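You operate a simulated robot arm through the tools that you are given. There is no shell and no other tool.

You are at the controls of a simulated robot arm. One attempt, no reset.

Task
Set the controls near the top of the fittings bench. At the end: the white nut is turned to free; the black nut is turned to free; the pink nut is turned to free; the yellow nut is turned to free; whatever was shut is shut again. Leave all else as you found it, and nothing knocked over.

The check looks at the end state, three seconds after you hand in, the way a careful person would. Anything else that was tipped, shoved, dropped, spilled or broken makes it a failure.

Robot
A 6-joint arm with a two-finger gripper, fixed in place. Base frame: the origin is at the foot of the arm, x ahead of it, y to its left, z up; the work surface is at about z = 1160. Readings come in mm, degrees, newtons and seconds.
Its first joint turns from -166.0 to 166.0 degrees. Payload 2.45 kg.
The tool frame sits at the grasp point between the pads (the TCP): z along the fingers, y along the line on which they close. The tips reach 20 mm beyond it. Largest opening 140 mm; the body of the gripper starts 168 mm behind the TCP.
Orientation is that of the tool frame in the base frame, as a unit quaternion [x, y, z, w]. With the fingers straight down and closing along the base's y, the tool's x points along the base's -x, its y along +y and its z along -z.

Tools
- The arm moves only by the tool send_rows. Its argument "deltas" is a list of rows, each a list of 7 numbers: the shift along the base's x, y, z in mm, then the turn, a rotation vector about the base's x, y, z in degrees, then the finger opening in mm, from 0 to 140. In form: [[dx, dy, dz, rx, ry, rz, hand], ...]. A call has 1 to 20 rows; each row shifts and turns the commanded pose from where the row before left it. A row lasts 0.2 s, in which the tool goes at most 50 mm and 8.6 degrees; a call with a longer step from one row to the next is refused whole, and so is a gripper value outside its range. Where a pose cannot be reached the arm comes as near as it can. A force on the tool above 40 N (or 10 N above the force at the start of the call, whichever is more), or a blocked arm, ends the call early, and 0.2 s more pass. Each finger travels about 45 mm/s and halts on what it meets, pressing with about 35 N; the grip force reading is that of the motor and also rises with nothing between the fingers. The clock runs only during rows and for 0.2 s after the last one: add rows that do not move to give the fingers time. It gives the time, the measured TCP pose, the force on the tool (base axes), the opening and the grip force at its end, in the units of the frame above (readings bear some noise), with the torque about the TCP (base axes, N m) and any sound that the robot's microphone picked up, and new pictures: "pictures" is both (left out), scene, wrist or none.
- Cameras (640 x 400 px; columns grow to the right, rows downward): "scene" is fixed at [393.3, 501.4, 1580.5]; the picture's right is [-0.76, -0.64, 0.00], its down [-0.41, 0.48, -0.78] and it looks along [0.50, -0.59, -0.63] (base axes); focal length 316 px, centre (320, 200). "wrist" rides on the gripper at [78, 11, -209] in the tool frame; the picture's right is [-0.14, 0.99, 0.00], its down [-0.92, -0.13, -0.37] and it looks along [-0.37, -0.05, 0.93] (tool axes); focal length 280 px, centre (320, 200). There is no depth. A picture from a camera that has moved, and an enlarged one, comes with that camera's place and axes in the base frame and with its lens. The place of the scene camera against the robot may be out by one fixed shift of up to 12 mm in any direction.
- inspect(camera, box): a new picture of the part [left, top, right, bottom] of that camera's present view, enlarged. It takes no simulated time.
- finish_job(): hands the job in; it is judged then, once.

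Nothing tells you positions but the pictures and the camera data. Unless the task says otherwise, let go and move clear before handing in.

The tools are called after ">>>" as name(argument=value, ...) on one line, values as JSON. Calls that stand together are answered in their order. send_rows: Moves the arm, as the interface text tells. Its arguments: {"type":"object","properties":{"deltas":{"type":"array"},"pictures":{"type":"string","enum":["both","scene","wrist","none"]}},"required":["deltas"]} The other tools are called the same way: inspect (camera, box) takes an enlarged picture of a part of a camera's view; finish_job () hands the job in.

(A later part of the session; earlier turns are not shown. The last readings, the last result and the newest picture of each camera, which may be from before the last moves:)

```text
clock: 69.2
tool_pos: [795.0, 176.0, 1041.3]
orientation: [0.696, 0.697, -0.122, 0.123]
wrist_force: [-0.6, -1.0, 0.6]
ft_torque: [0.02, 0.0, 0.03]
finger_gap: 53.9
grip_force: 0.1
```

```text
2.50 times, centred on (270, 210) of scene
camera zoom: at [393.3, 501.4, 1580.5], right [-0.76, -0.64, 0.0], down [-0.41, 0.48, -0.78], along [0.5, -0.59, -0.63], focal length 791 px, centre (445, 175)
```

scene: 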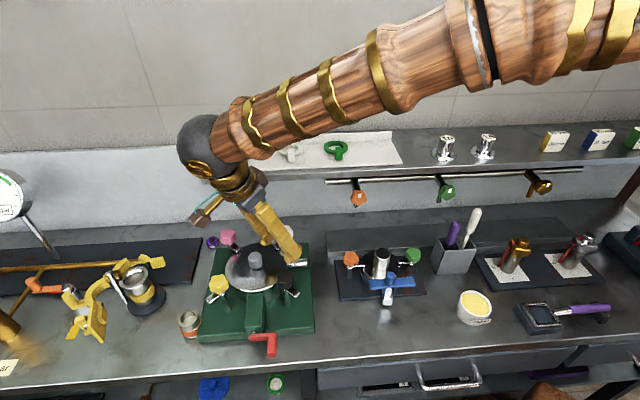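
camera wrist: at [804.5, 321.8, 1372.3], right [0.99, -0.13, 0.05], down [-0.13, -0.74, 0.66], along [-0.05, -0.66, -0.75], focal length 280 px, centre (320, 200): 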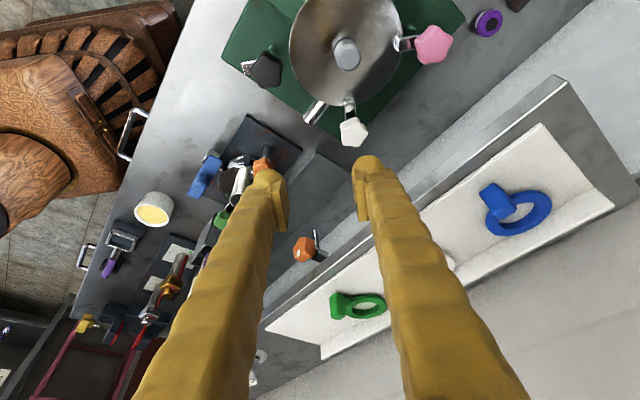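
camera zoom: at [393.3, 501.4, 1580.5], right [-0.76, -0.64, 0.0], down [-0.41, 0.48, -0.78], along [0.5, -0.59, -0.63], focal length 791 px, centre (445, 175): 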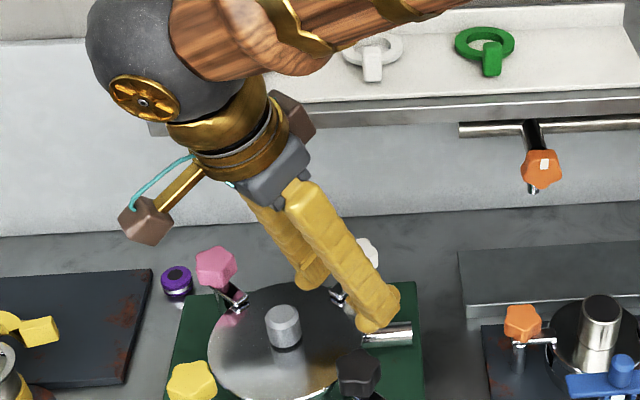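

>>> send_rows(deltas=[[0, 0, 4, 0, 0, 0, 54], [17, -20.5, 0, 0, 0, 0, 54], [17, -20.5, 0, 0, 0, 0, 54], [17, -20.5, 0, 0, 0, 0, 54], [0, 0, 0, 0, 0, 0, 54]])

>>> inspect(camera="wrist", box=[240, 100, 400, 220])

>>> inspect(camera="scene", box=[190, 130, 350, 290])

```text
clock: 70.4
tool_pos: [845.0, 116.9, 1043.6]
orientation: [0.696, 0.697, -0.123, 0.122]
wrist_force: [-0.4, 0.2, 0.7]
ft_torque: [-0.01, -0.02, 0.02]
finger_gap: 54.2
grip_force: 0.1
camera wrist: at [856.8, 261.0, 1215.0], right [0.99, -0.13, 0.05], down [-0.13, -0.74, 0.66], along [-0.05, -0.66, -0.75], focal length 280 px, centre (320, 200)
```

scene: 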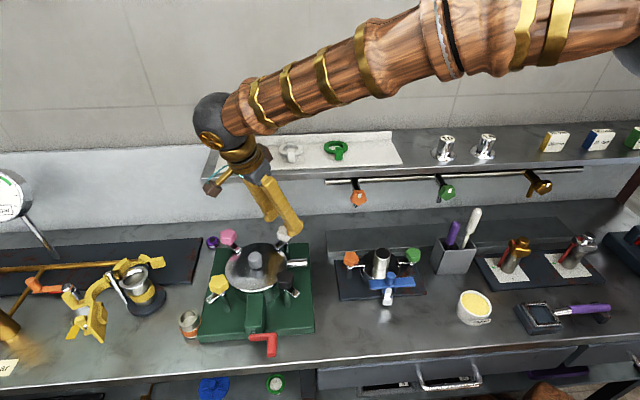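
wrist: 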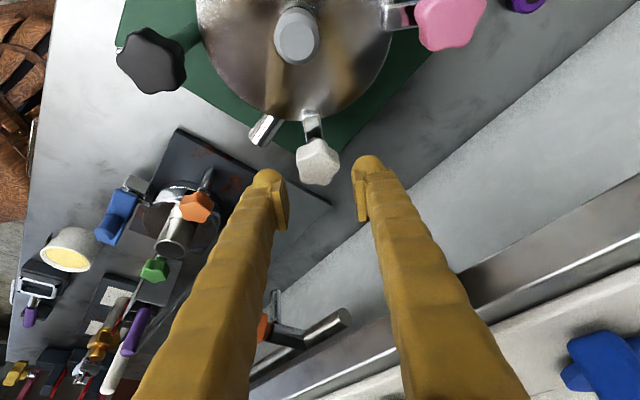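

```text
3.33 times, centred on (320, 160) of wrist
camera zoom: at [856.8, 261.0, 1215.0], right [0.99, -0.13, 0.05], down [-0.13, -0.74, 0.66], along [-0.05, -0.66, -0.75], focal length 935 px, centre (320, 333)
```

zoom: 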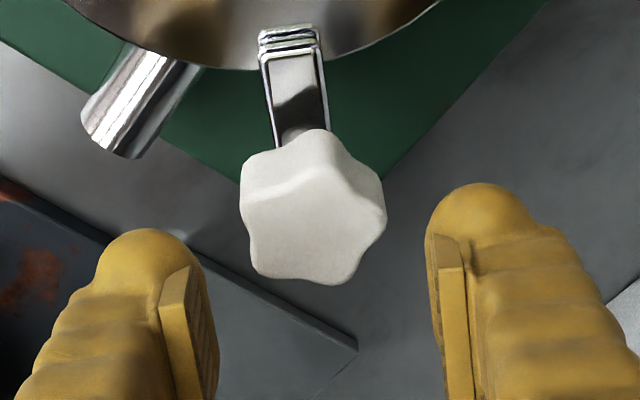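

```text
2.50 times, centred on (270, 210) of scene
camera zoom: at [393.3, 501.4, 1580.5], right [-0.76, -0.64, 0.0], down [-0.41, 0.48, -0.78], along [0.5, -0.59, -0.63], focal length 791 px, centre (445, 175)
```

zoom: 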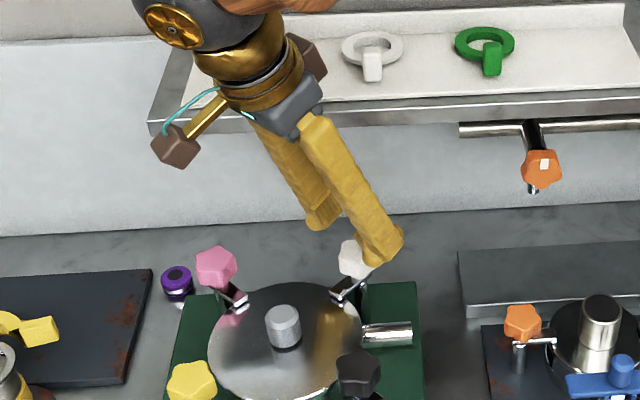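

>>> send_rows(deltas=[[0, 0, -15, 0, 0, 0, 54], [0, 0, -14, 0, 0, 0, 54], [0, 0, 0, 0, 0, 0, 54]])

>>> inspect(camera="wrist", box=[240, 100, 400, 220])

>>> inspect(camera="scene", box=[220, 170, 340, 270])

```text
clock: 71.2
tool_pos: [845.4, 113.6, 1015.5]
orientation: [0.696, 0.697, -0.123, 0.122]
wrist_force: [0.0, -0.2, 0.3]
ft_torque: [0.02, -0.02, 0.02]
finger_gap: 53.9
grip_force: 0.0
camera wrist: at [857.2, 259.9, 1185.5], right [0.99, -0.13, 0.05], down [-0.13, -0.74, 0.66], along [-0.05, -0.66, -0.75], focal length 280 px, centre (320, 200)
```

scene: 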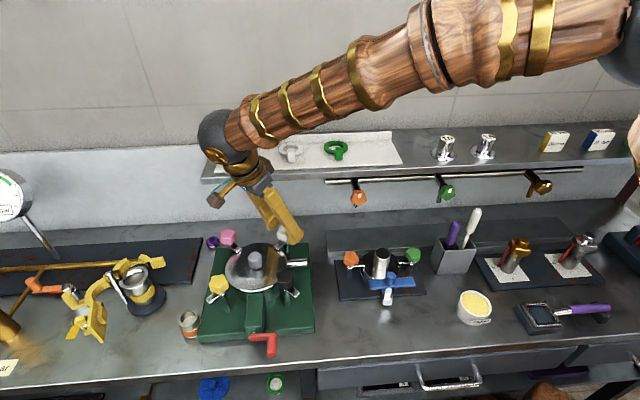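
wrist: 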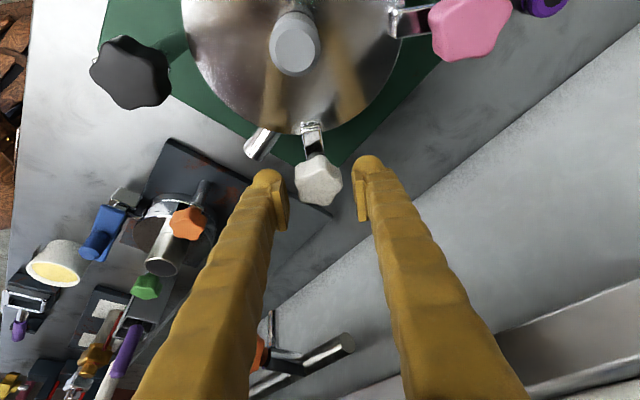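

```text
3.33 times, centred on (320, 160) of wrist
camera zoom: at [857.2, 259.9, 1185.5], right [0.99, -0.13, 0.05], down [-0.13, -0.74, 0.66], along [-0.05, -0.66, -0.75], focal length 935 px, centre (320, 333)
```

zoom: 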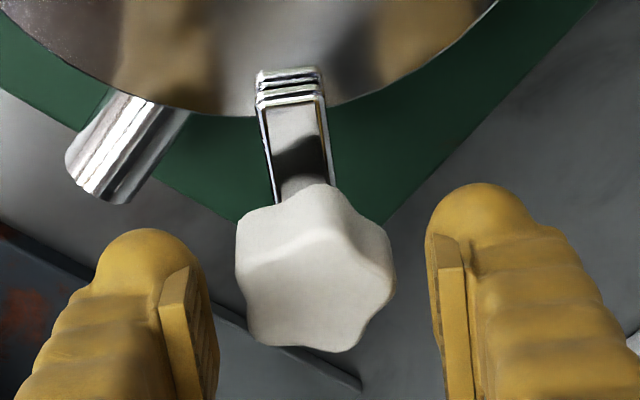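

```text
4.00 times, centred on (280, 220) of scene
camera zoom: at [393.3, 501.4, 1580.5], right [-0.76, -0.64, 0.0], down [-0.41, 0.48, -0.78], along [0.5, -0.59, -0.63], focal length 1265 px, centre (480, 120)
```

zoom: 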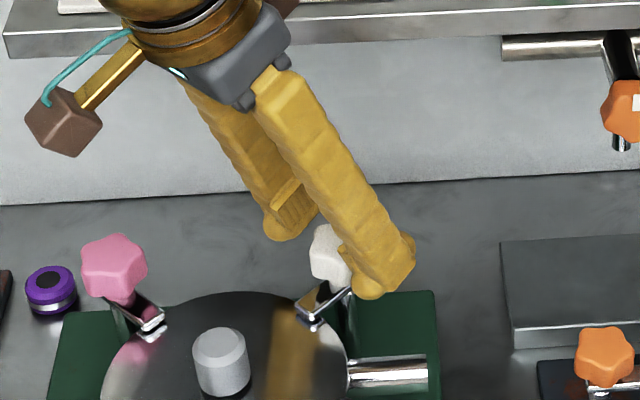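

>>> send_rows(deltas=[[0.5, 3, -1, 0, 0, 0, 54], [0, 0, 0, 0, 0, 0, 40], [0, 0, 0, 0, 0, 0, 30], [0, 0, 0, 0, 0, 0, 25], [0, 0, 0, 0, 0, 0, 25], [0, 0, 0, 0, 0, 0, 25]], pictures="none")

>>> inspect(camera="wrist", box=[240, 100, 400, 220])

>>> inspect(camera="scene", box=[240, 200, 330, 260])

```text
clock: 72.6
tool_pos: [846.3, 119.2, 1013.7]
orientation: [0.696, 0.697, -0.123, 0.122]
wrist_force: [-19.9, -1.4, -1.1]
ft_torque: [0.04, 0.19, -0.02]
finger_gap: 38.1
grip_force: 9.6
```

```text
3.33 times, centred on (320, 160) of wrist
camera zoom: at [857.1, 263.3, 1184.6], right [0.99, -0.13, 0.05], down [-0.13, -0.74, 0.66], along [-0.05, -0.66, -0.75], focal length 935 px, centre (320, 333)
```

zoom: 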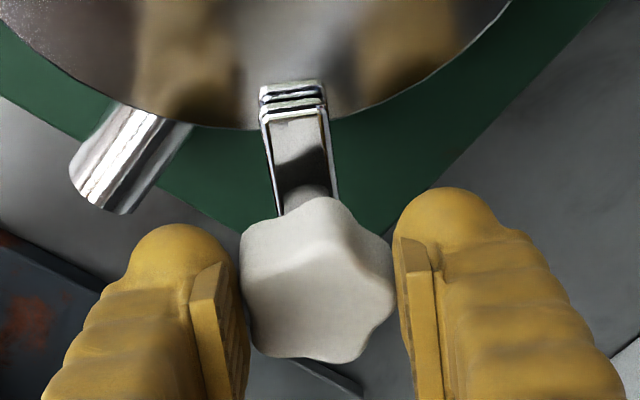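

```text
6.67 times, centred on (285, 230) of scene
camera zoom: at [393.3, 501.4, 1580.5], right [-0.76, -0.64, 0.0], down [-0.41, 0.48, -0.78], along [0.5, -0.59, -0.63], focal length 2108 px, centre (553, 0)
```

zoom: 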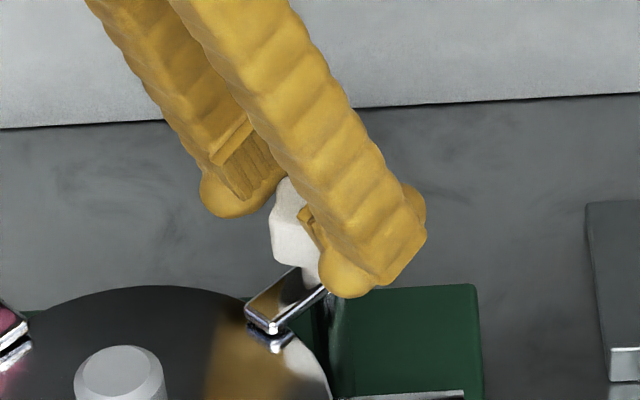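

>>> send_rows(deltas=[[-1.3, 0, 0, 0, 0, 0, 25], [0, 0, 0, 0, 0, 0, 25], [0, 0, 0, 0, 0, 0, 25], [0, 0, 0, 0, 0, 0, 25]], pictures="none")

```text
clock: 73.6
tool_pos: [845.0, 118.3, 1014.2]
orientation: [0.696, 0.697, -0.123, 0.122]
wrist_force: [-10.5, 7.6, -10.0]
ft_torque: [0.15, 0.05, -0.07]
finger_gap: 35.7
grip_force: 45.3
```

>>> send_rows(deltas=[[-0.5, 0.3, -0.3, 0, 0, 0, 25], [-0.2, 0, 0, 0, 0, 4, 25], [-0.2, 0, 0, 0, 0, 4, 25], [-0.2, 0, 0, 0, 0, 4, 25], [0, 0, 0, 0, 0, 0, 25]], pictures="none")

```text
clock: 74.8
tool_pos: [843.6, 118.2, 1014.0]
orientation: [0.619, 0.766, -0.109, 0.136]
wrist_force: [5.2, -4.1, -18.9]
ft_torque: [0.24, -0.08, 0.02]
finger_gap: 35.6
grip_force: 45.1
```

>>> send_rows(deltas=[[0.1, -0.2, -0.4, 0, 0, 0, 25], [-0.17, -0.05, 0, 0, 0, 4, 25], [-0.17, -0.05, 0, 0, 0, 4, 25], [-0.17, -0.05, 0, 0, 0, 4, 25], [0, 0, 0, 0, 0, 0, 25]], pictures="none")

```text
clock: 76.0
tool_pos: [842.4, 117.8, 1013.8]
orientation: [0.536, 0.826, -0.095, 0.146]
wrist_force: [-9.1, 4.7, -0.3]
ft_torque: [-0.02, 0.1, -0.04]
finger_gap: 35.5
grip_force: 45.3
```

>>> send_rows(deltas=[[-0.4, 0.2, 0, 0, 0, 0, 25], [-0.15, -0.09, 0, 0, 0, 4, 25], [-0.15, -0.09, 0, 0, 0, 4, 25], [-0.15, -0.09, 0, 0, 0, 4, 25], [0, 0, 0, 0, 0, 0, 25]], pictures="both")

>>> inspect(camera="wrist", box=[240, 100, 400, 220])

>>> inspect(camera="scene", box=[220, 170, 340, 270])

```text
clock: 77.2
tool_pos: [842.2, 117.1, 1014.4]
orientation: [0.446, 0.878, -0.079, 0.154]
wrist_force: [-16.0, -9.2, 11.1]
ft_torque: [-0.18, 0.1, -0.09]
finger_gap: 35.9
grip_force: 44.7
camera wrist: at [765.5, 241.0, 1184.8], right [0.88, 0.48, 0.05], down [0.33, -0.67, 0.66], along [0.35, -0.56, -0.75], focal length 280 px, centre (320, 200)
```

scene: 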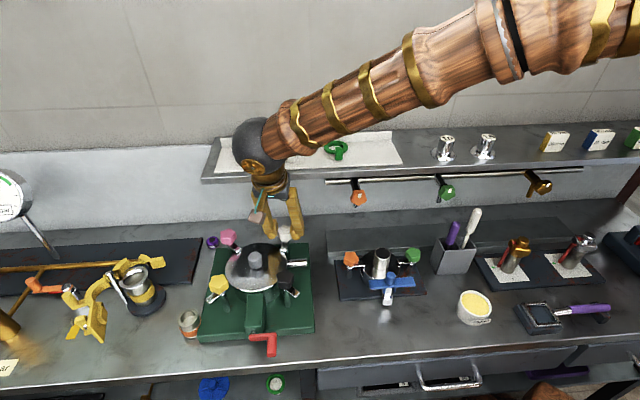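
wrist: 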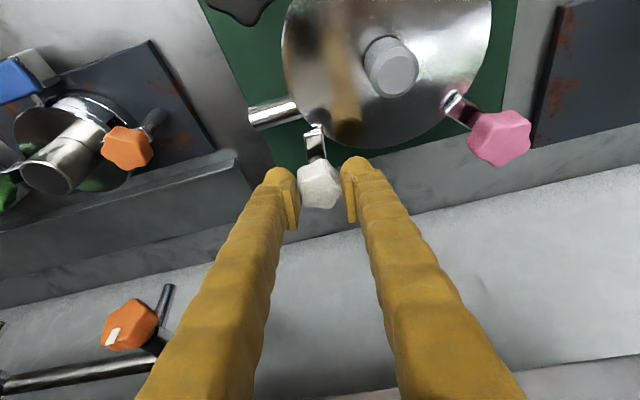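

```text
3.33 times, centred on (320, 160) of wrist
camera zoom: at [765.5, 241.0, 1184.8], right [0.88, 0.48, 0.05], down [0.33, -0.67, 0.66], along [0.35, -0.56, -0.75], focal length 935 px, centre (320, 333)
```

zoom: 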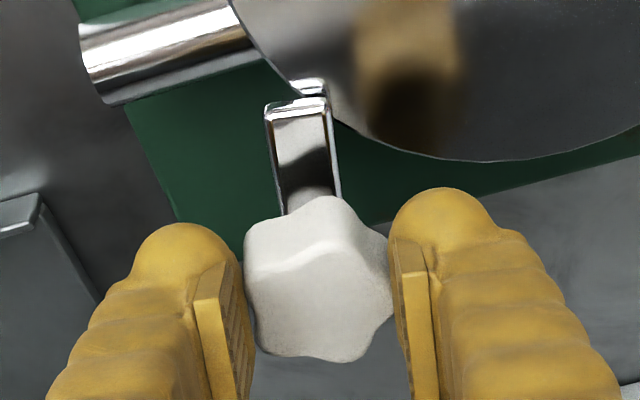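

```text
4.00 times, centred on (280, 220) of scene
camera zoom: at [393.3, 501.4, 1580.5], right [-0.76, -0.64, 0.0], down [-0.41, 0.48, -0.78], along [0.5, -0.59, -0.63], focal length 1265 px, centre (480, 120)
```

zoom: 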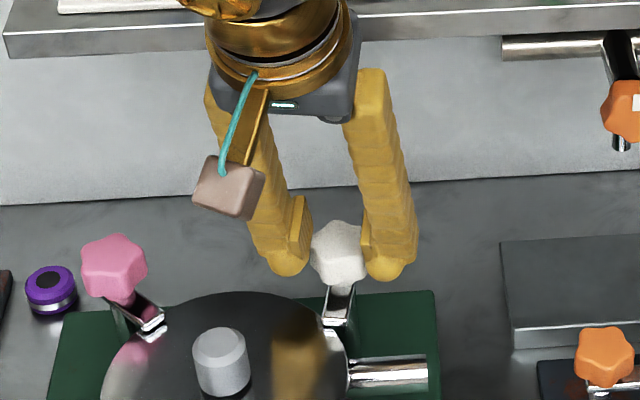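

>>> send_rows(deltas=[[-0.6, -0.4, 0.3, 0, 0, 0, 25], [-0.13, -0.12, 0, 0, 0, 4, 25], [-0.13, -0.12, 0, 0, 0, 4, 25], [-0.13, -0.12, 0, 0, 0, 4, 25], [0, 0, 0, 0, 0, 0, 25]], pictures="none")

```text
clock: 78.4
tool_pos: [841.3, 116.4, 1013.9]
orientation: [0.352, 0.92, -0.062, 0.162]
wrist_force: [6.6, -17.9, -9.7]
ft_torque: [0.01, 0.03, -0.1]
finger_gap: 35.8
grip_force: 45.0
```

>>> send_rows(deltas=[[0.3, -0.7, -0.2, 0, 0, 0, 25], [-0.1, -0.14, 0, 0, 0, 4, 25], [-0.1, -0.14, 0, 0, 0, 4, 25], [-0.1, -0.14, 0, 0, 0, 4, 25], [0, 0, 0, 0, 0, 0, 25]], pictures="none")

```text
clock: 79.6
tool_pos: [841.0, 117.1, 1013.9]
orientation: [0.254, 0.952, -0.045, 0.167]
wrist_force: [-24.7, -17.0, -5.3]
ft_torque: [-0.21, 0.31, -0.14]
finger_gap: 35.8
grip_force: 45.4
```

>>> send_rows(deltas=[[-1.0, -0.7, -0.1, 0, 0, 0, 25], [-0.07, -0.16, 0, 0, 0, 4, 25], [-0.07, -0.16, 0, 0, 0, 4, 25], [-0.07, -0.16, 0, 0, 0, 4, 25], [0, 0, 0, 0, 0, 0, 25]], pictures="both")

>>> inspect(camera="wrist", box=[240, 100, 400, 220])

>>> inspect(camera="scene", box=[220, 150, 340, 250])

```text
clock: 80.8
tool_pos: [840.1, 113.2, 1014.5]
orientation: [0.152, 0.973, -0.028, 0.171]
wrist_force: [-3.5, -8.2, -23.4]
ft_torque: [-0.08, 0.1, -0.02]
finger_gap: 35.9
grip_force: 45.2
camera wrist: at [705.5, 169.6, 1185.0], right [0.43, 0.9, 0.05], down [0.66, -0.35, 0.66], along [0.61, -0.25, -0.75], focal length 280 px, centre (320, 200)
```

scene: 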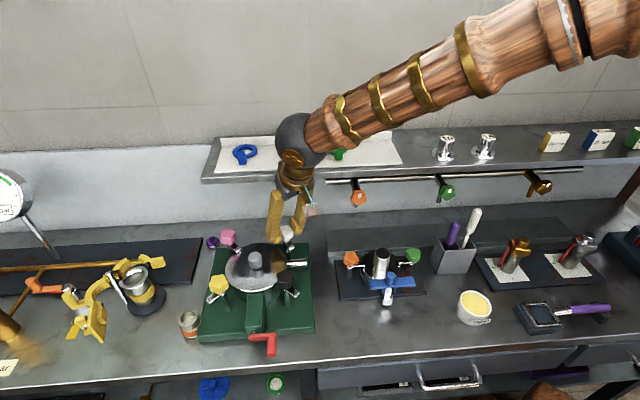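
wrist: 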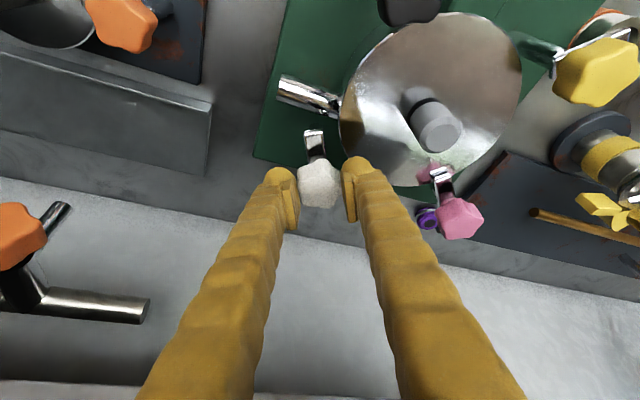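

```text
3.33 times, centred on (320, 160) of wrist
camera zoom: at [705.5, 169.6, 1185.0], right [0.43, 0.9, 0.05], down [0.66, -0.35, 0.66], along [0.61, -0.25, -0.75], focal length 935 px, centre (320, 333)
```

zoom: 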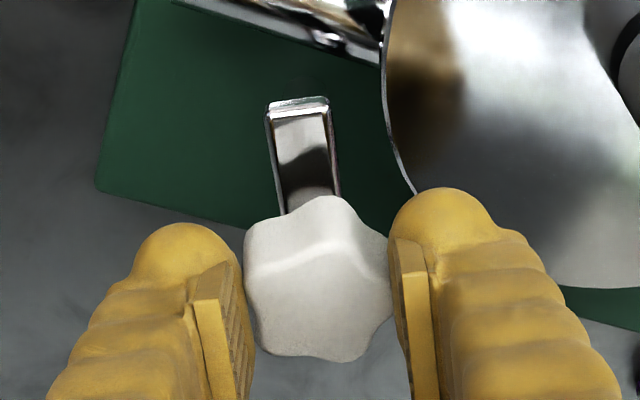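

```text
4.00 times, centred on (280, 200) of scene
camera zoom: at [393.3, 501.4, 1580.5], right [-0.76, -0.64, 0.0], down [-0.41, 0.48, -0.78], along [0.5, -0.59, -0.63], focal length 1265 px, centre (480, 200)
```

zoom: 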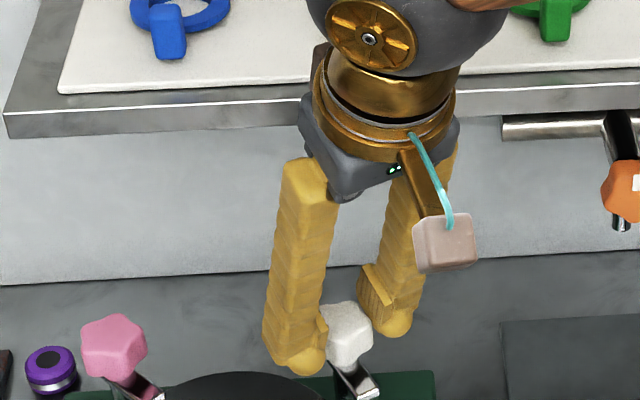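

>>> send_rows(deltas=[[-0.1, -0.3, -0.5, 0, 0, 0, 25], [-0.04, -0.2, 0, 0, 0, 4, 25], [-0.04, -0.2, 0, 0, 0, 4, 25], [-0.04, -0.2, 0, 0, 0, 4, 25], [0, 0, 0, 0, 0, 0, 25]], pictures="none")

```text
clock: 82.0
tool_pos: [839.7, 114.5, 1014.0]
orientation: [0.051, 0.983, -0.01, 0.174]
wrist_force: [-5.4, -19.7, -1.0]
ft_torque: [-0.29, -0.1, -0.1]
finger_gap: 35.9
grip_force: 44.8
```

>>> send_rows(deltas=[[-0.2, -0.8, 0, 0, 0, 0, 25], [0, -0.2, 0, 0, 0, 4, 25], [0, -0.2, 0, 0, 0, 4, 25], [0, 0, 0, 0, 0, 0, 25]], pictures="none")

```text
clock: 83.0
tool_pos: [839.4, 112.7, 1012.9]
orientation: [-0.018, 0.985, 0.003, 0.174]
wrist_force: [14.2, -6.8, 6.3]
ft_torque: [-0.06, -0.15, -0.04]
finger_gap: 35.9
grip_force: 45.1
```

>>> inspect(camera="scene", box=[240, 150, 340, 250])

>>> inspect(camera="wrist", box=[160, 160, 480, 400])

```text
4.00 times, centred on (290, 200) of scene
camera zoom: at [393.3, 501.4, 1580.5], right [-0.76, -0.64, 0.0], down [-0.41, 0.48, -0.78], along [0.5, -0.59, -0.63], focal length 1265 px, centre (440, 200)
```

zoom: 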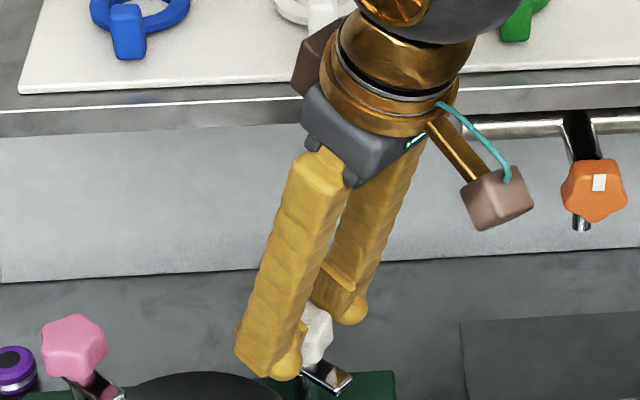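

```text
1.67 times, centred on (320, 280) of wrist
camera zoom: at [694.2, 118.4, 1184.8], right [0.09, 0.99, 0.05], down [0.74, -0.1, 0.66], along [0.66, -0.03, -0.75], focal length 467 px, centre (320, 67)
```

zoom: 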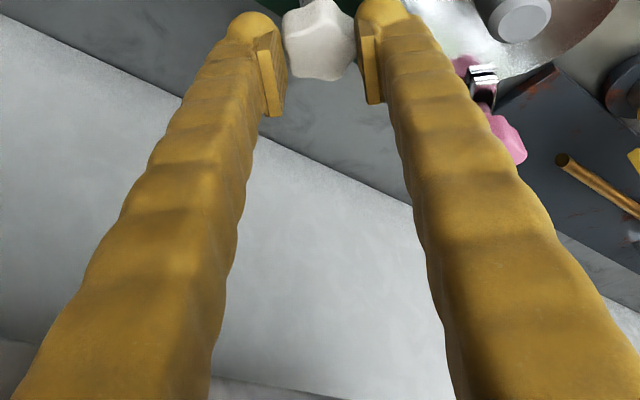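

>>> send_rows(deltas=[[0.5, -0.3, 0.2, 0, 0, 0, 25], [0, -0.2, 0, 0, 0, 4, 25], [0.03, -0.2, 0, 0, 0, 4, 25], [0, 0, 0, 0, 0, 0, 25]], pictures="none")

```text
clock: 84.0
tool_pos: [839.1, 112.0, 1014.7]
orientation: [-0.086, 0.981, 0.015, 0.173]
wrist_force: [3.8, -2.9, 14.8]
ft_torque: [-0.07, -0.09, -0.03]
finger_gap: 35.7
grip_force: 45.4
```

White has turned 100° with its arm clear of the lid. The shelf lip limits this grip, so I'll release, back out along the tool axis, unwind in front and re-grip for the remaining 80°.

>>> send_rows(deltas=[[0, 0, 0, 0, 0, 0, 40], [0, 0, 0, 0, 0, 0, 48], [0, 0, 0, 0, 0, 0, 48], [-5.4, -0.9, 15, 0, 0, 0, 48], [-5.4, -0.9, 15, 0, 0, 0, 48], [-16, 19, 3, 0, 0, 0, 50], [-16, 19, 0, 0, 0, 0, 54], [0, 0, 0, 0, 0, 0, 54]])

>>> inspect(camera="scene", box=[200, 170, 330, 280])

```text
clock: 85.8
tool_pos: [798.2, 148.3, 1048.6]
orientation: [-0.087, 0.981, 0.015, 0.173]
wrist_force: [0.9, 0.8, -0.1]
ft_torque: [0.0, 0.04, 0.0]
finger_gap: 54.2
grip_force: 0.0
camera wrist: at [653.8, 133.9, 1218.8], right [-0.05, 1.0, 0.05], down [0.75, 0.0, 0.66], along [0.66, 0.06, -0.75], focal length 280 px, centre (320, 200)
```

scene: 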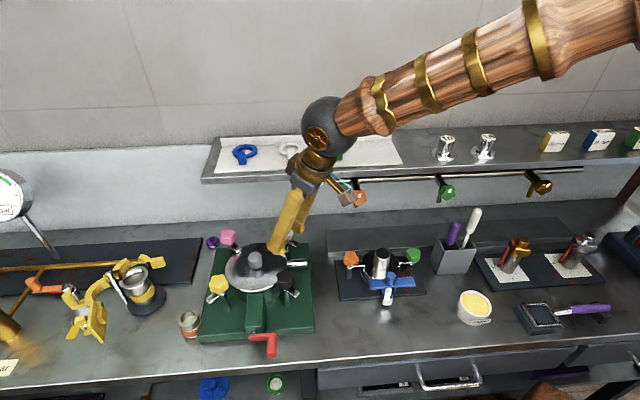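
wrist: 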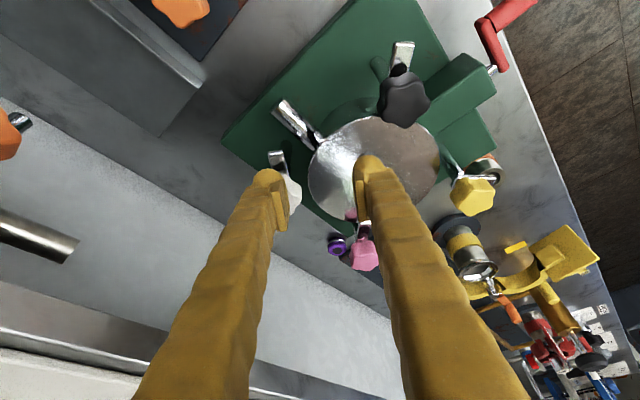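

```text
3.64 times, centred on (265, 225) of scene
camera zoom: at [393.3, 501.4, 1580.5], right [-0.76, -0.64, 0.0], down [-0.41, 0.48, -0.78], along [0.5, -0.59, -0.63], focal length 1150 px, centre (520, 109)
```

zoom: 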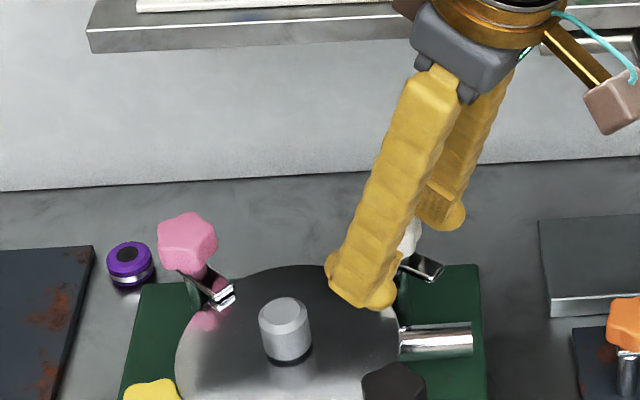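

>>> send_rows(deltas=[[0, 0, 0, 0, 0, -8.31, 54], [0, 0, 0, 0, 0, -8.31, 54], [0, 0, 0, 0, 0, -8.31, 54], [0, 0, 0, 0, 0, -8.31, 54], [0, 0, 0, 0, 0, -8.31, 54], [0, 0, 0, 0, 0, -8.31, 54], [0, 0, 0, 0, 0, -8.31, 54], [0, 0, 0, 0, 0, -8.31, 54], [0, 0, 0, 0, 0, -8.31, 54], [0, 0, 0, 0, 0, -8.31, 54], [0, 0, 0, 0, 0, -8.31, 54], [0, 0, 0, 0, 0, -8.31, 54], [0, 0, 0, 0, 0, -8.28, 54], [16, -6, 0, 0, 0, 0, 54], [16, -6, 0, 0, 0, 0, 54], [16, -6, 0, 0, 0, 0, 54], [0, 0, 0, 0, 0, 0, 54]])

>>> inspect(camera="wrist", box=[240, 100, 400, 220])

>>> inspect(camera="scene", box=[200, 150, 330, 260])

```text
clock: 89.4
tool_pos: [845.7, 130.3, 1047.5]
orientation: [0.743, 0.647, -0.131, 0.114]
wrist_force: [-0.1, 0.3, 0.6]
ft_torque: [0.03, 0.02, -0.02]
finger_gap: 54.2
grip_force: 0.1
camera wrist: at [876.4, 271.8, 1217.7], right [0.96, -0.27, 0.05], down [-0.23, -0.71, 0.66], along [-0.14, -0.65, -0.75], focal length 280 px, centre (320, 200)
```

scene: 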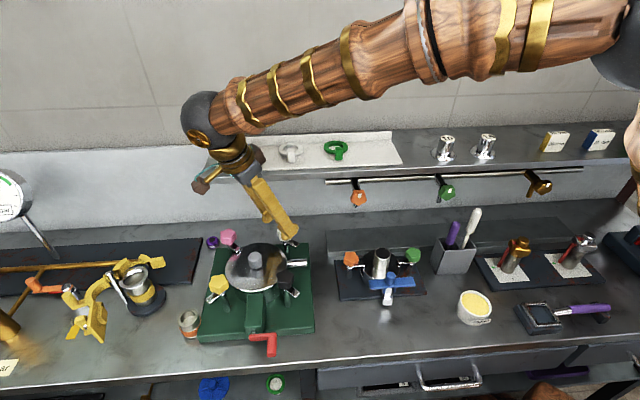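
wrist: 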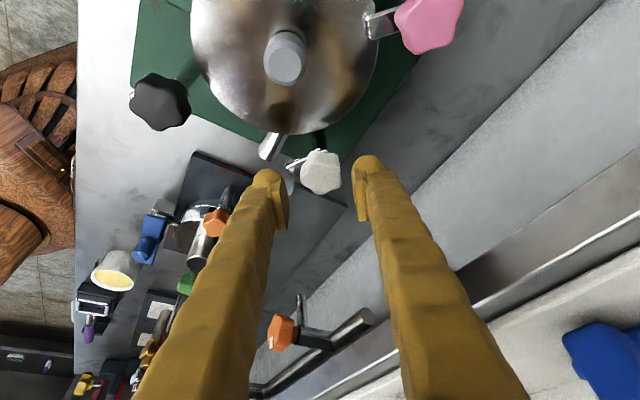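

```text
3.33 times, centred on (320, 160) of wrist
camera zoom: at [876.4, 271.8, 1217.7], right [0.96, -0.27, 0.05], down [-0.23, -0.71, 0.66], along [-0.14, -0.65, -0.75], focal length 935 px, centre (320, 333)
```

zoom: 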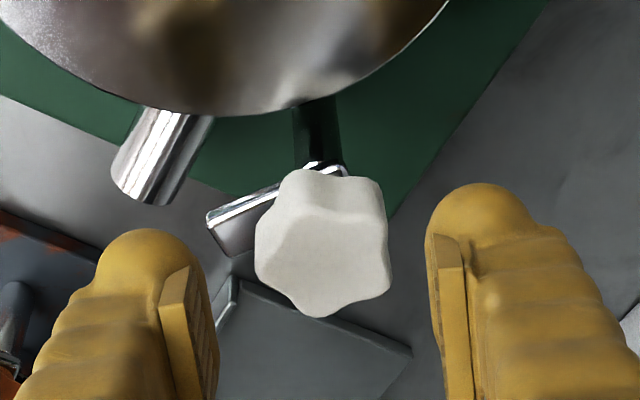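

```text
3.64 times, centred on (265, 205) of scene
camera zoom: at [393.3, 501.4, 1580.5], right [-0.76, -0.64, 0.0], down [-0.41, 0.48, -0.78], along [0.5, -0.59, -0.63], focal length 1150 px, centre (520, 182)
```

zoom: 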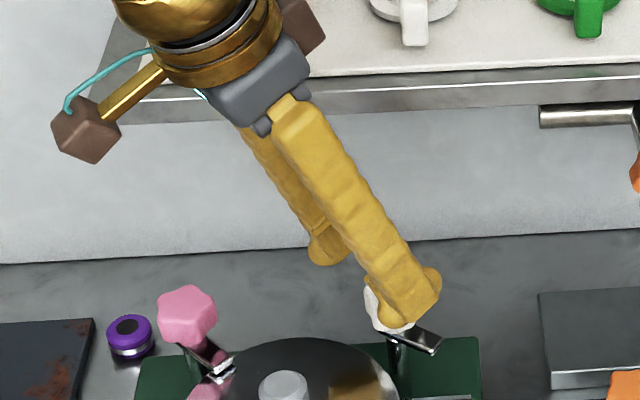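

>>> send_rows(deltas=[[-0.4, -4, -11, 0, 0, 0, 54], [-0.3, -4, -11, 0, 0, 0, 54], [-0.3, -4, -11, 0, 0, 0, 54], [0, 0, 0, 0, 0, 0, 54]], pictures="none")

>>> inspect(camera="wrist", box=[240, 100, 400, 220])

>>> inspect(camera="scene", box=[240, 180, 330, 260])

```text
clock: 90.4
tool_pos: [844.8, 118.1, 1013.6]
orientation: [0.743, 0.646, -0.132, 0.113]
wrist_force: [0.4, 0.1, 0.1]
ft_torque: [0.02, -0.02, -0.03]
finger_gap: 54.1
grip_force: 0.1
```

```text
3.33 times, centred on (320, 160) of wrist
camera zoom: at [874.9, 259.3, 1184.7], right [0.96, -0.26, 0.05], down [-0.23, -0.71, 0.66], along [-0.14, -0.65, -0.75], focal length 935 px, centre (320, 333)
```

zoom: 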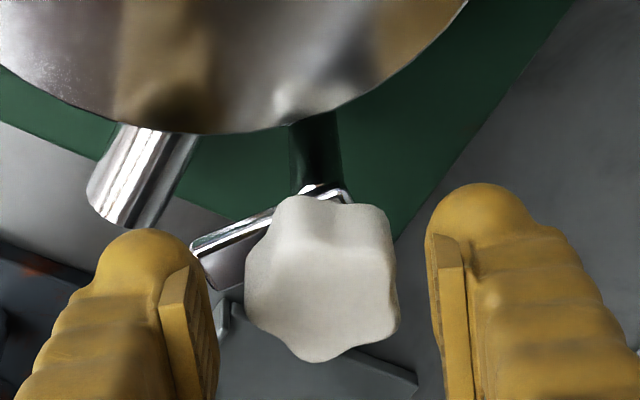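

```text
5.00 times, centred on (285, 220) of scene
camera zoom: at [393.3, 501.4, 1580.5], right [-0.76, -0.64, 0.0], down [-0.41, 0.48, -0.78], along [0.5, -0.59, -0.63], focal length 1581 px, centre (495, 100)
```

zoom: 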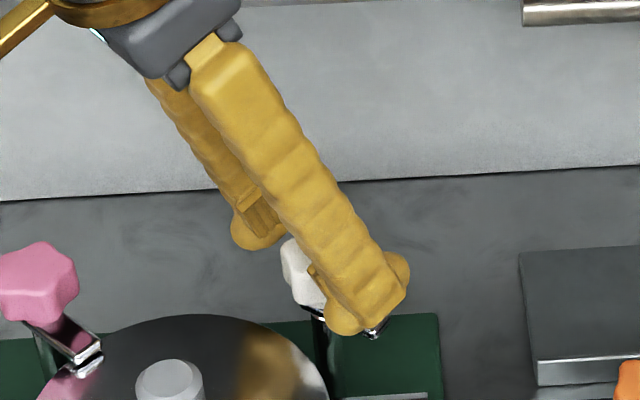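

>>> send_rows(deltas=[[0, 0, 0, 0, 0, 0, 45], [0, 0, 0, 0, 0, 0, 38], [0, 0, 0, 0, 0, 0, 25], [0, 0, 0, 0, 0, 0, 25], [0, 0, 0, 0, 0, 0, 25]], pictures="none")

```text
clock: 91.6
tool_pos: [845.0, 117.3, 1013.5]
orientation: [0.743, 0.647, -0.131, 0.114]
wrist_force: [20.7, 0.4, -3.2]
ft_torque: [0.09, -0.15, 0.1]
finger_gap: 38.6
grip_force: 10.2
```

>>> send_rows(deltas=[[1.2, -0.1, 0, 0, 0, 0, 25], [0, 0, 0, 0, 0, 0, 25], [0, 0, 0, 0, 0, 0, 25], [0, 0, 0, 0, 0, 0, 25]], pictures="none")

```text
clock: 92.6
tool_pos: [844.9, 116.3, 1014.2]
orientation: [0.743, 0.647, -0.131, 0.114]
wrist_force: [17.9, -1.2, -3.0]
ft_torque: [0.02, -0.1, 0.1]
finger_gap: 36.9
grip_force: 9.5
```

>>> send_rows(deltas=[[0.8, -0.1, 0, 0, 0, 0, 25], [0, 0, 0, 0, 0, 0, 25], [0, 0, 0, 0, 0, 0, 25]], pictures="none")

>>> inspect(camera="wrist", box=[240, 100, 400, 220])

```text
clock: 93.4
tool_pos: [845.2, 116.8, 1014.5]
orientation: [0.743, 0.647, -0.131, 0.114]
wrist_force: [-0.3, 6.1, 1.9]
ft_torque: [0.07, 0.02, 0.02]
finger_gap: 36.0
grip_force: 44.3
```

```text
3.33 times, centred on (320, 160) of wrist
camera zoom: at [876.7, 259.2, 1184.8], right [0.96, -0.27, 0.05], down [-0.23, -0.71, 0.66], along [-0.14, -0.65, -0.75], focal length 935 px, centre (320, 333)
```

zoom: 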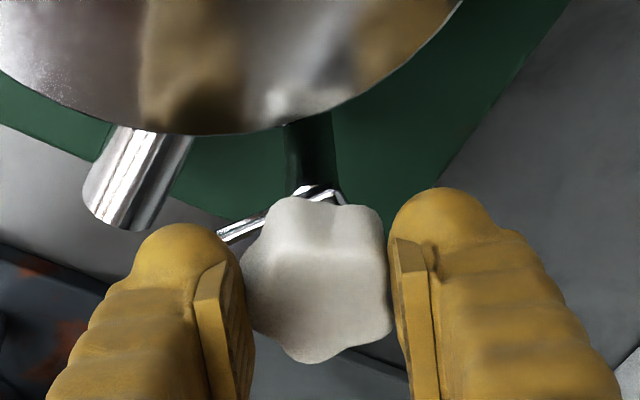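

>>> send_rows(deltas=[[0, 0.2, 0, 0, 0, 0, 25], [-0.33, 0.01, 0, 0, 0, 4, 25], [-0.33, 0.01, 0, 0, 0, 4, 25], [-0.33, 0.01, 0, 0, 0, 4, 25], [0, 0, 0, 0, 0, 0, 25]], pictures="none")

```text
clock: 94.6
tool_pos: [845.2, 117.0, 1014.4]
orientation: [0.671, 0.721, -0.119, 0.127]
wrist_force: [-34.6, -9.6, 6.2]
ft_torque: [-0.21, 0.36, -0.13]
finger_gap: 35.9
grip_force: 45.1
```

>>> send_rows(deltas=[[-1.5, -0.4, 0.2, 0, 0, 0, 25], [0, 0, 0, 0, 0, 0, 25]], pictures="none")

>>> send_rows(deltas=[[-0.32, -0.06, 0, 0, 0, 4, 25], [-0.32, -0.06, 0, 0, 0, 4, 25], [-0.32, -0.06, 0, 0, 0, 4, 25], [0, 0, 0, 0, 0, 0, 25]], pictures="none")

```text
clock: 95.2
tool_pos: [844.9, 117.5, 1013.6]
orientation: [0.671, 0.721, -0.119, 0.127]
wrist_force: [1.0, -11.5, -6.8]
ft_torque: [-0.15, -0.06, -0.02]
finger_gap: 35.6
grip_force: 45.1
```

```text
clock: 96.2
tool_pos: [844.4, 117.3, 1013.4]
orientation: [0.592, 0.787, -0.104, 0.14]
wrist_force: [21.4, -9.0, -14.4]
ft_torque: [-0.04, -0.22, 0.09]
finger_gap: 35.8
grip_force: 44.5
```

>>> send_rows(deltas=[[0.8, -0.4, -0.3, 0, 0, 0, 25], [-0.3, -0.12, 0, 0, 0, 4, 25], [-0.3, -0.12, 0, 0, 0, 4, 25], [-0.3, -0.12, 0, 0, 0, 4, 25], [0, 0, 0, 0, 0, 0, 25]], pictures="none")

```text
clock: 97.4
tool_pos: [842.9, 116.9, 1013.5]
orientation: [0.506, 0.845, -0.089, 0.149]
wrist_force: [9.5, 4.6, 10.9]
ft_torque: [0.09, -0.12, 0.03]
finger_gap: 35.8
grip_force: 45.2
```

>>> send_rows(deltas=[[0.3, 0.1, 0.2, 0, 0, 0, 25], [-0.26, -0.17, 0, 0, 0, 4, 25], [-0.26, -0.17, 0, 0, 0, 4, 25], [-0.26, -0.17, 0, 0, 0, 4, 25], [0, 0, 0, 0, 0, 0, 25]], pictures="none")

```text
clock: 98.6
tool_pos: [841.8, 116.0, 1014.1]
orientation: [0.415, 0.893, -0.074, 0.158]
wrist_force: [4.8, 7.6, 11.5]
ft_torque: [0.05, -0.07, 0.06]
finger_gap: 36.0
grip_force: 45.3
```

>>> send_rows(deltas=[[0.2, 0.3, 0.2, 0, 0, 0, 25], [-0.22, -0.23, 0, 0, 0, 4, 25], [-0.22, -0.23, 0, 0, 0, 4, 25], [-0.22, -0.23, 0, 0, 0, 4, 25], [0, 0, 0, 0, 0, 0, 25]], pictures="both")

>>> inspect(camera="wrist", box=[240, 100, 400, 220])

```text
clock: 99.8
tool_pos: [840.4, 116.0, 1013.9]
orientation: [0.32, 0.931, -0.058, 0.164]
wrist_force: [1.1, 1.9, 9.2]
ft_torque: [0.03, 0.08, 0.04]
finger_gap: 35.8
grip_force: 45.2
camera wrist: at [734.0, 213.4, 1184.8], right [0.71, 0.7, 0.05], down [0.51, -0.55, 0.66], along [0.49, -0.45, -0.75], focal length 280 px, centre (320, 200)
```

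scene: 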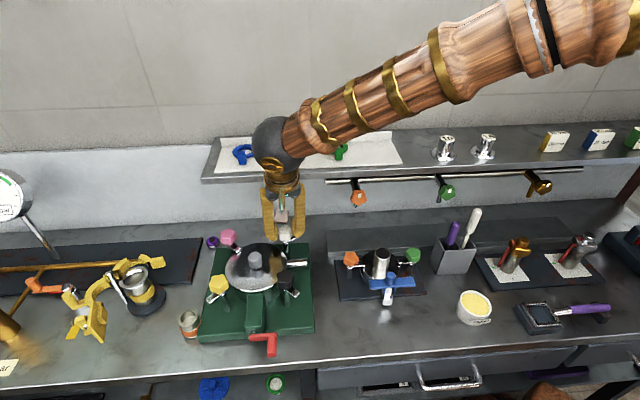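
wrist: 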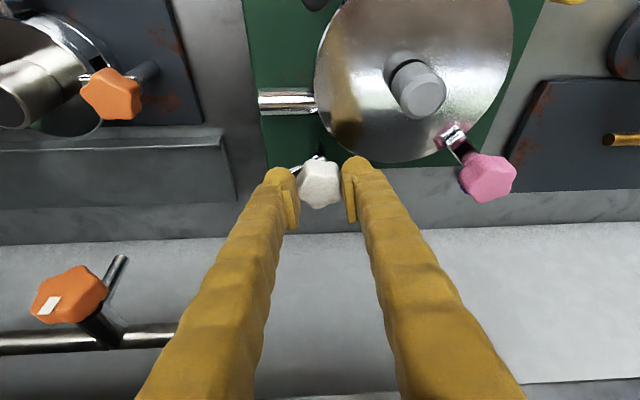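

```text
3.33 times, centred on (320, 160) of wrist
camera zoom: at [734.0, 213.4, 1184.8], right [0.71, 0.7, 0.05], down [0.51, -0.55, 0.66], along [0.49, -0.45, -0.75], focal length 935 px, centre (320, 333)
```

zoom: 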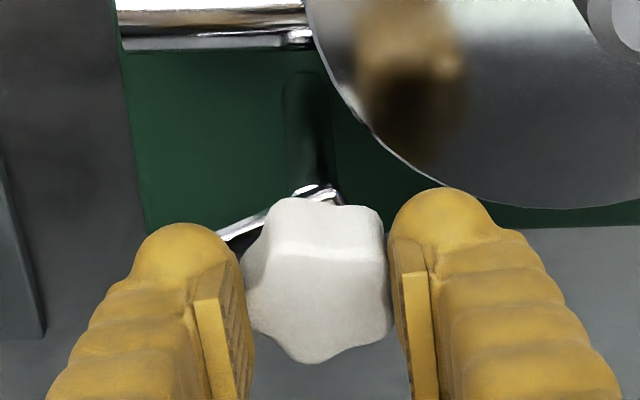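

>>> send_rows(deltas=[[0, 0.1, 0.2, 0, 0, 0, 25], [-0.17, -0.27, 0, 0, 0, 4, 25], [-0.17, -0.27, 0, 0, 0, 4, 25], [-0.17, -0.27, 0, 0, 0, 4, 25], [0, 0, 0, 0, 0, 0, 25]], pictures="none")

```text
clock: 101.0
tool_pos: [841.4, 115.0, 1013.9]
orientation: [0.221, 0.96, -0.041, 0.168]
wrist_force: [-13.8, -6.9, 3.1]
ft_torque: [0.02, 0.14, -0.02]
finger_gap: 35.8
grip_force: 44.9
```

>>> send_rows(deltas=[[-0.6, -0.3, 0, 0, 0, 0, 25], [-0.14, -0.3, 0, 0, 0, 4, 25], [-0.1, -0.3, 0, 0, 0, 3.5, 25], [0, 0, 0, 0, 0, 0, 25]], pictures="none")

```text
clock: 102.0
tool_pos: [840.2, 113.8, 1013.7]
orientation: [0.157, 0.972, -0.028, 0.172]
wrist_force: [13.8, 10.1, -11.2]
ft_torque: [0.01, -0.2, 0.06]
finger_gap: 35.6
grip_force: 45.4
```

>>> send_rows(deltas=[[0.5, 0.3, -0.2, 0, 0, 1, 25], [0, 0, 0, 0, 0, 1, 25], [0, 0, 0, 0, 0, 0, 25]], pictures="none")

```text
clock: 102.8
tool_pos: [840.3, 114.0, 1014.4]
orientation: [0.14, 0.975, -0.025, 0.172]
wrist_force: [0.7, 7.2, -3.1]
ft_torque: [0.2, 0.15, -0.66]
finger_gap: 35.7
grip_force: 44.9
```

White hit its stop at 180° (free). I'll release, back out along the tool axis, and move over toward pink while turning to its grip angle.

>>> send_rows(deltas=[[0, 0, 0, 0, 0, 0, 40], [0, 0, 0, 0, 0, 0, 48], [0, 0, 0, 0, 0, 0, 48], [-5.2, 1.5, 15, 0, 0, 0, 48], [-5.2, 1.5, 15, 0, 0, 0, 48], [-16, 19, 3, 0, 0, 0, 50], [-16, 19, 2, 0, 0, 0, 54], [0, 0, 0, 0, 0, 0, 54]])

>>> inspect(camera="scene", box=[200, 190, 330, 300])

```text
clock: 104.6
tool_pos: [798.2, 154.6, 1047.8]
orientation: [0.142, 0.975, -0.025, 0.172]
wrist_force: [0.0, -0.7, 0.5]
ft_torque: [0.03, 0.02, 0.01]
finger_gap: 54.1
grip_force: 0.0
camera wrist: at [662.5, 206.6, 1219.5], right [0.4, 0.91, 0.05], down [0.67, -0.33, 0.66], along [0.62, -0.24, -0.75], focal length 280 px, centre (320, 200)
```

scene: 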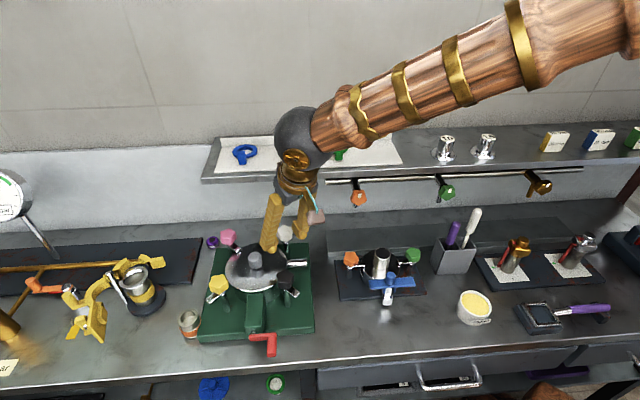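
wrist: 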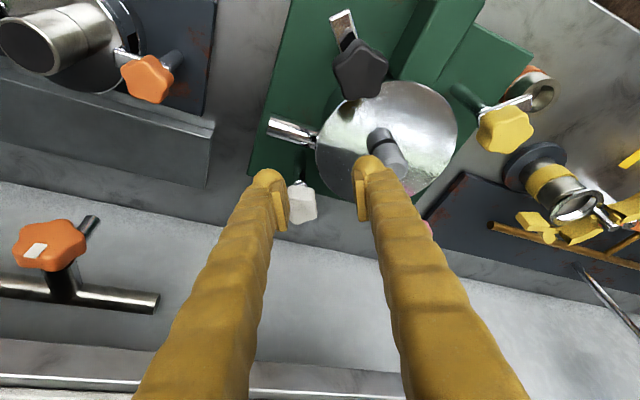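

```text
3.64 times, centred on (265, 245) of scene
camera zoom: at [393.3, 501.4, 1580.5], right [-0.76, -0.64, 0.0], down [-0.41, 0.48, -0.78], along [0.5, -0.59, -0.63], focal length 1150 px, centre (520, 36)
```

zoom: 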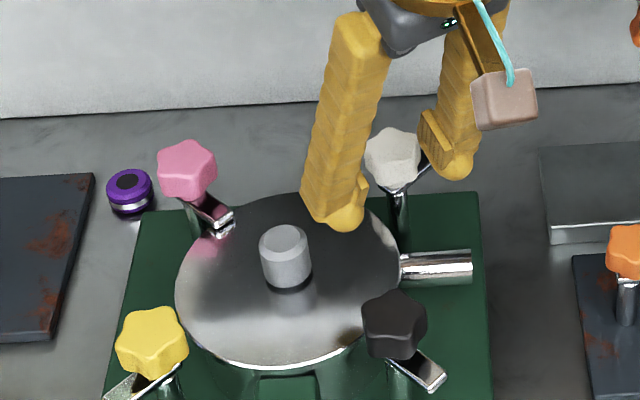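

>>> send_rows(deltas=[[0, 0, 12, 0, 0, 0, 54], [20.3, 11, 0, 0, 0, -8, 54], [20.3, 11, 0, 0, 0, -8, 54], [20.3, 11, 0, 0, 0, -8, 54], [20.3, 11, 0, 0, 0, -8, 54], [20.3, 11, 0, 0, 0, -8, 54], [20.3, 11, 0, 0, 0, -8, 54], [20.3, 11, 0, 0, 0, -8, 54], [0, 0, 0, 0, 0, 0, 54]])

>>> inspect(camera="wrist", box=[240, 100, 400, 220])

>>> inspect(camera="scene", box=[150, 150, 280, 260])

```text
clock: 106.6
tool_pos: [940.5, 230.9, 1060.8]
orientation: [0.582, 0.794, -0.103, 0.14]
wrist_force: [0.8, -0.5, -0.2]
ft_torque: [0.03, -0.02, 0.0]
finger_gap: 54.2
grip_force: 0.0
camera wrist: at [909.1, 373.3, 1231.5], right [0.98, 0.17, 0.05], down [0.1, -0.74, 0.66], along [0.15, -0.65, -0.75], focal length 280 px, centre (320, 200)
```

scene: 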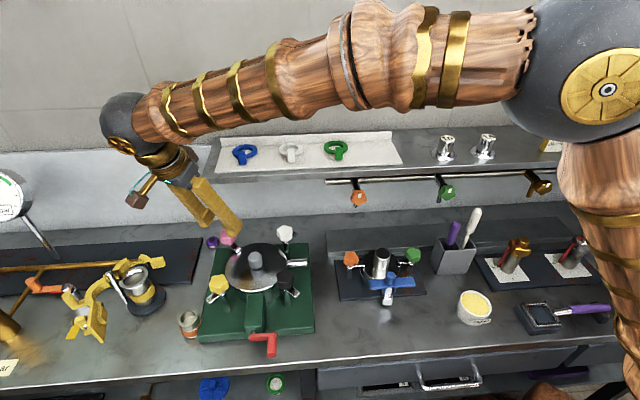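
wrist: 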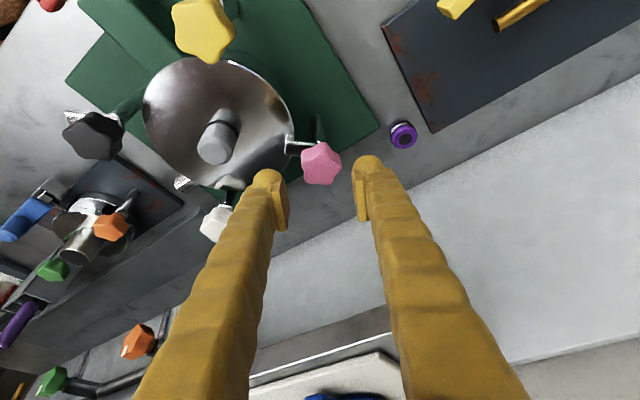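

```text
3.33 times, centred on (320, 160) of wrist
camera zoom: at [909.1, 373.3, 1231.5], right [0.98, 0.17, 0.05], down [0.1, -0.74, 0.66], along [0.15, -0.65, -0.75], focal length 935 px, centre (320, 333)
```

zoom: 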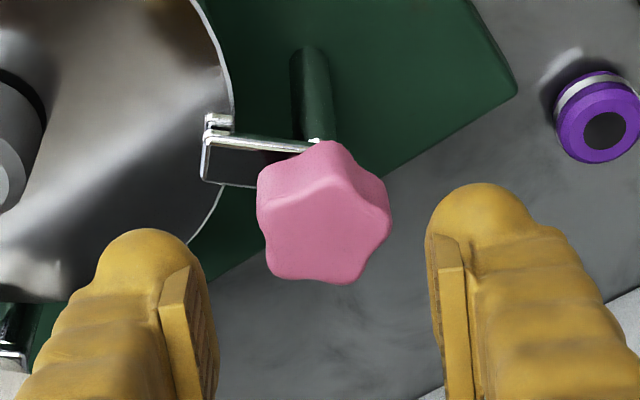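

```text
3.64 times, centred on (215, 205) of scene
camera zoom: at [393.3, 501.4, 1580.5], right [-0.76, -0.64, 0.0], down [-0.41, 0.48, -0.78], along [0.5, -0.59, -0.63], focal length 1150 px, centre (702, 182)
```

zoom: 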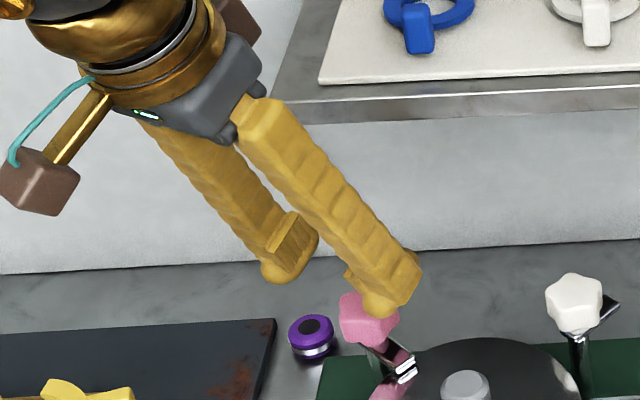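

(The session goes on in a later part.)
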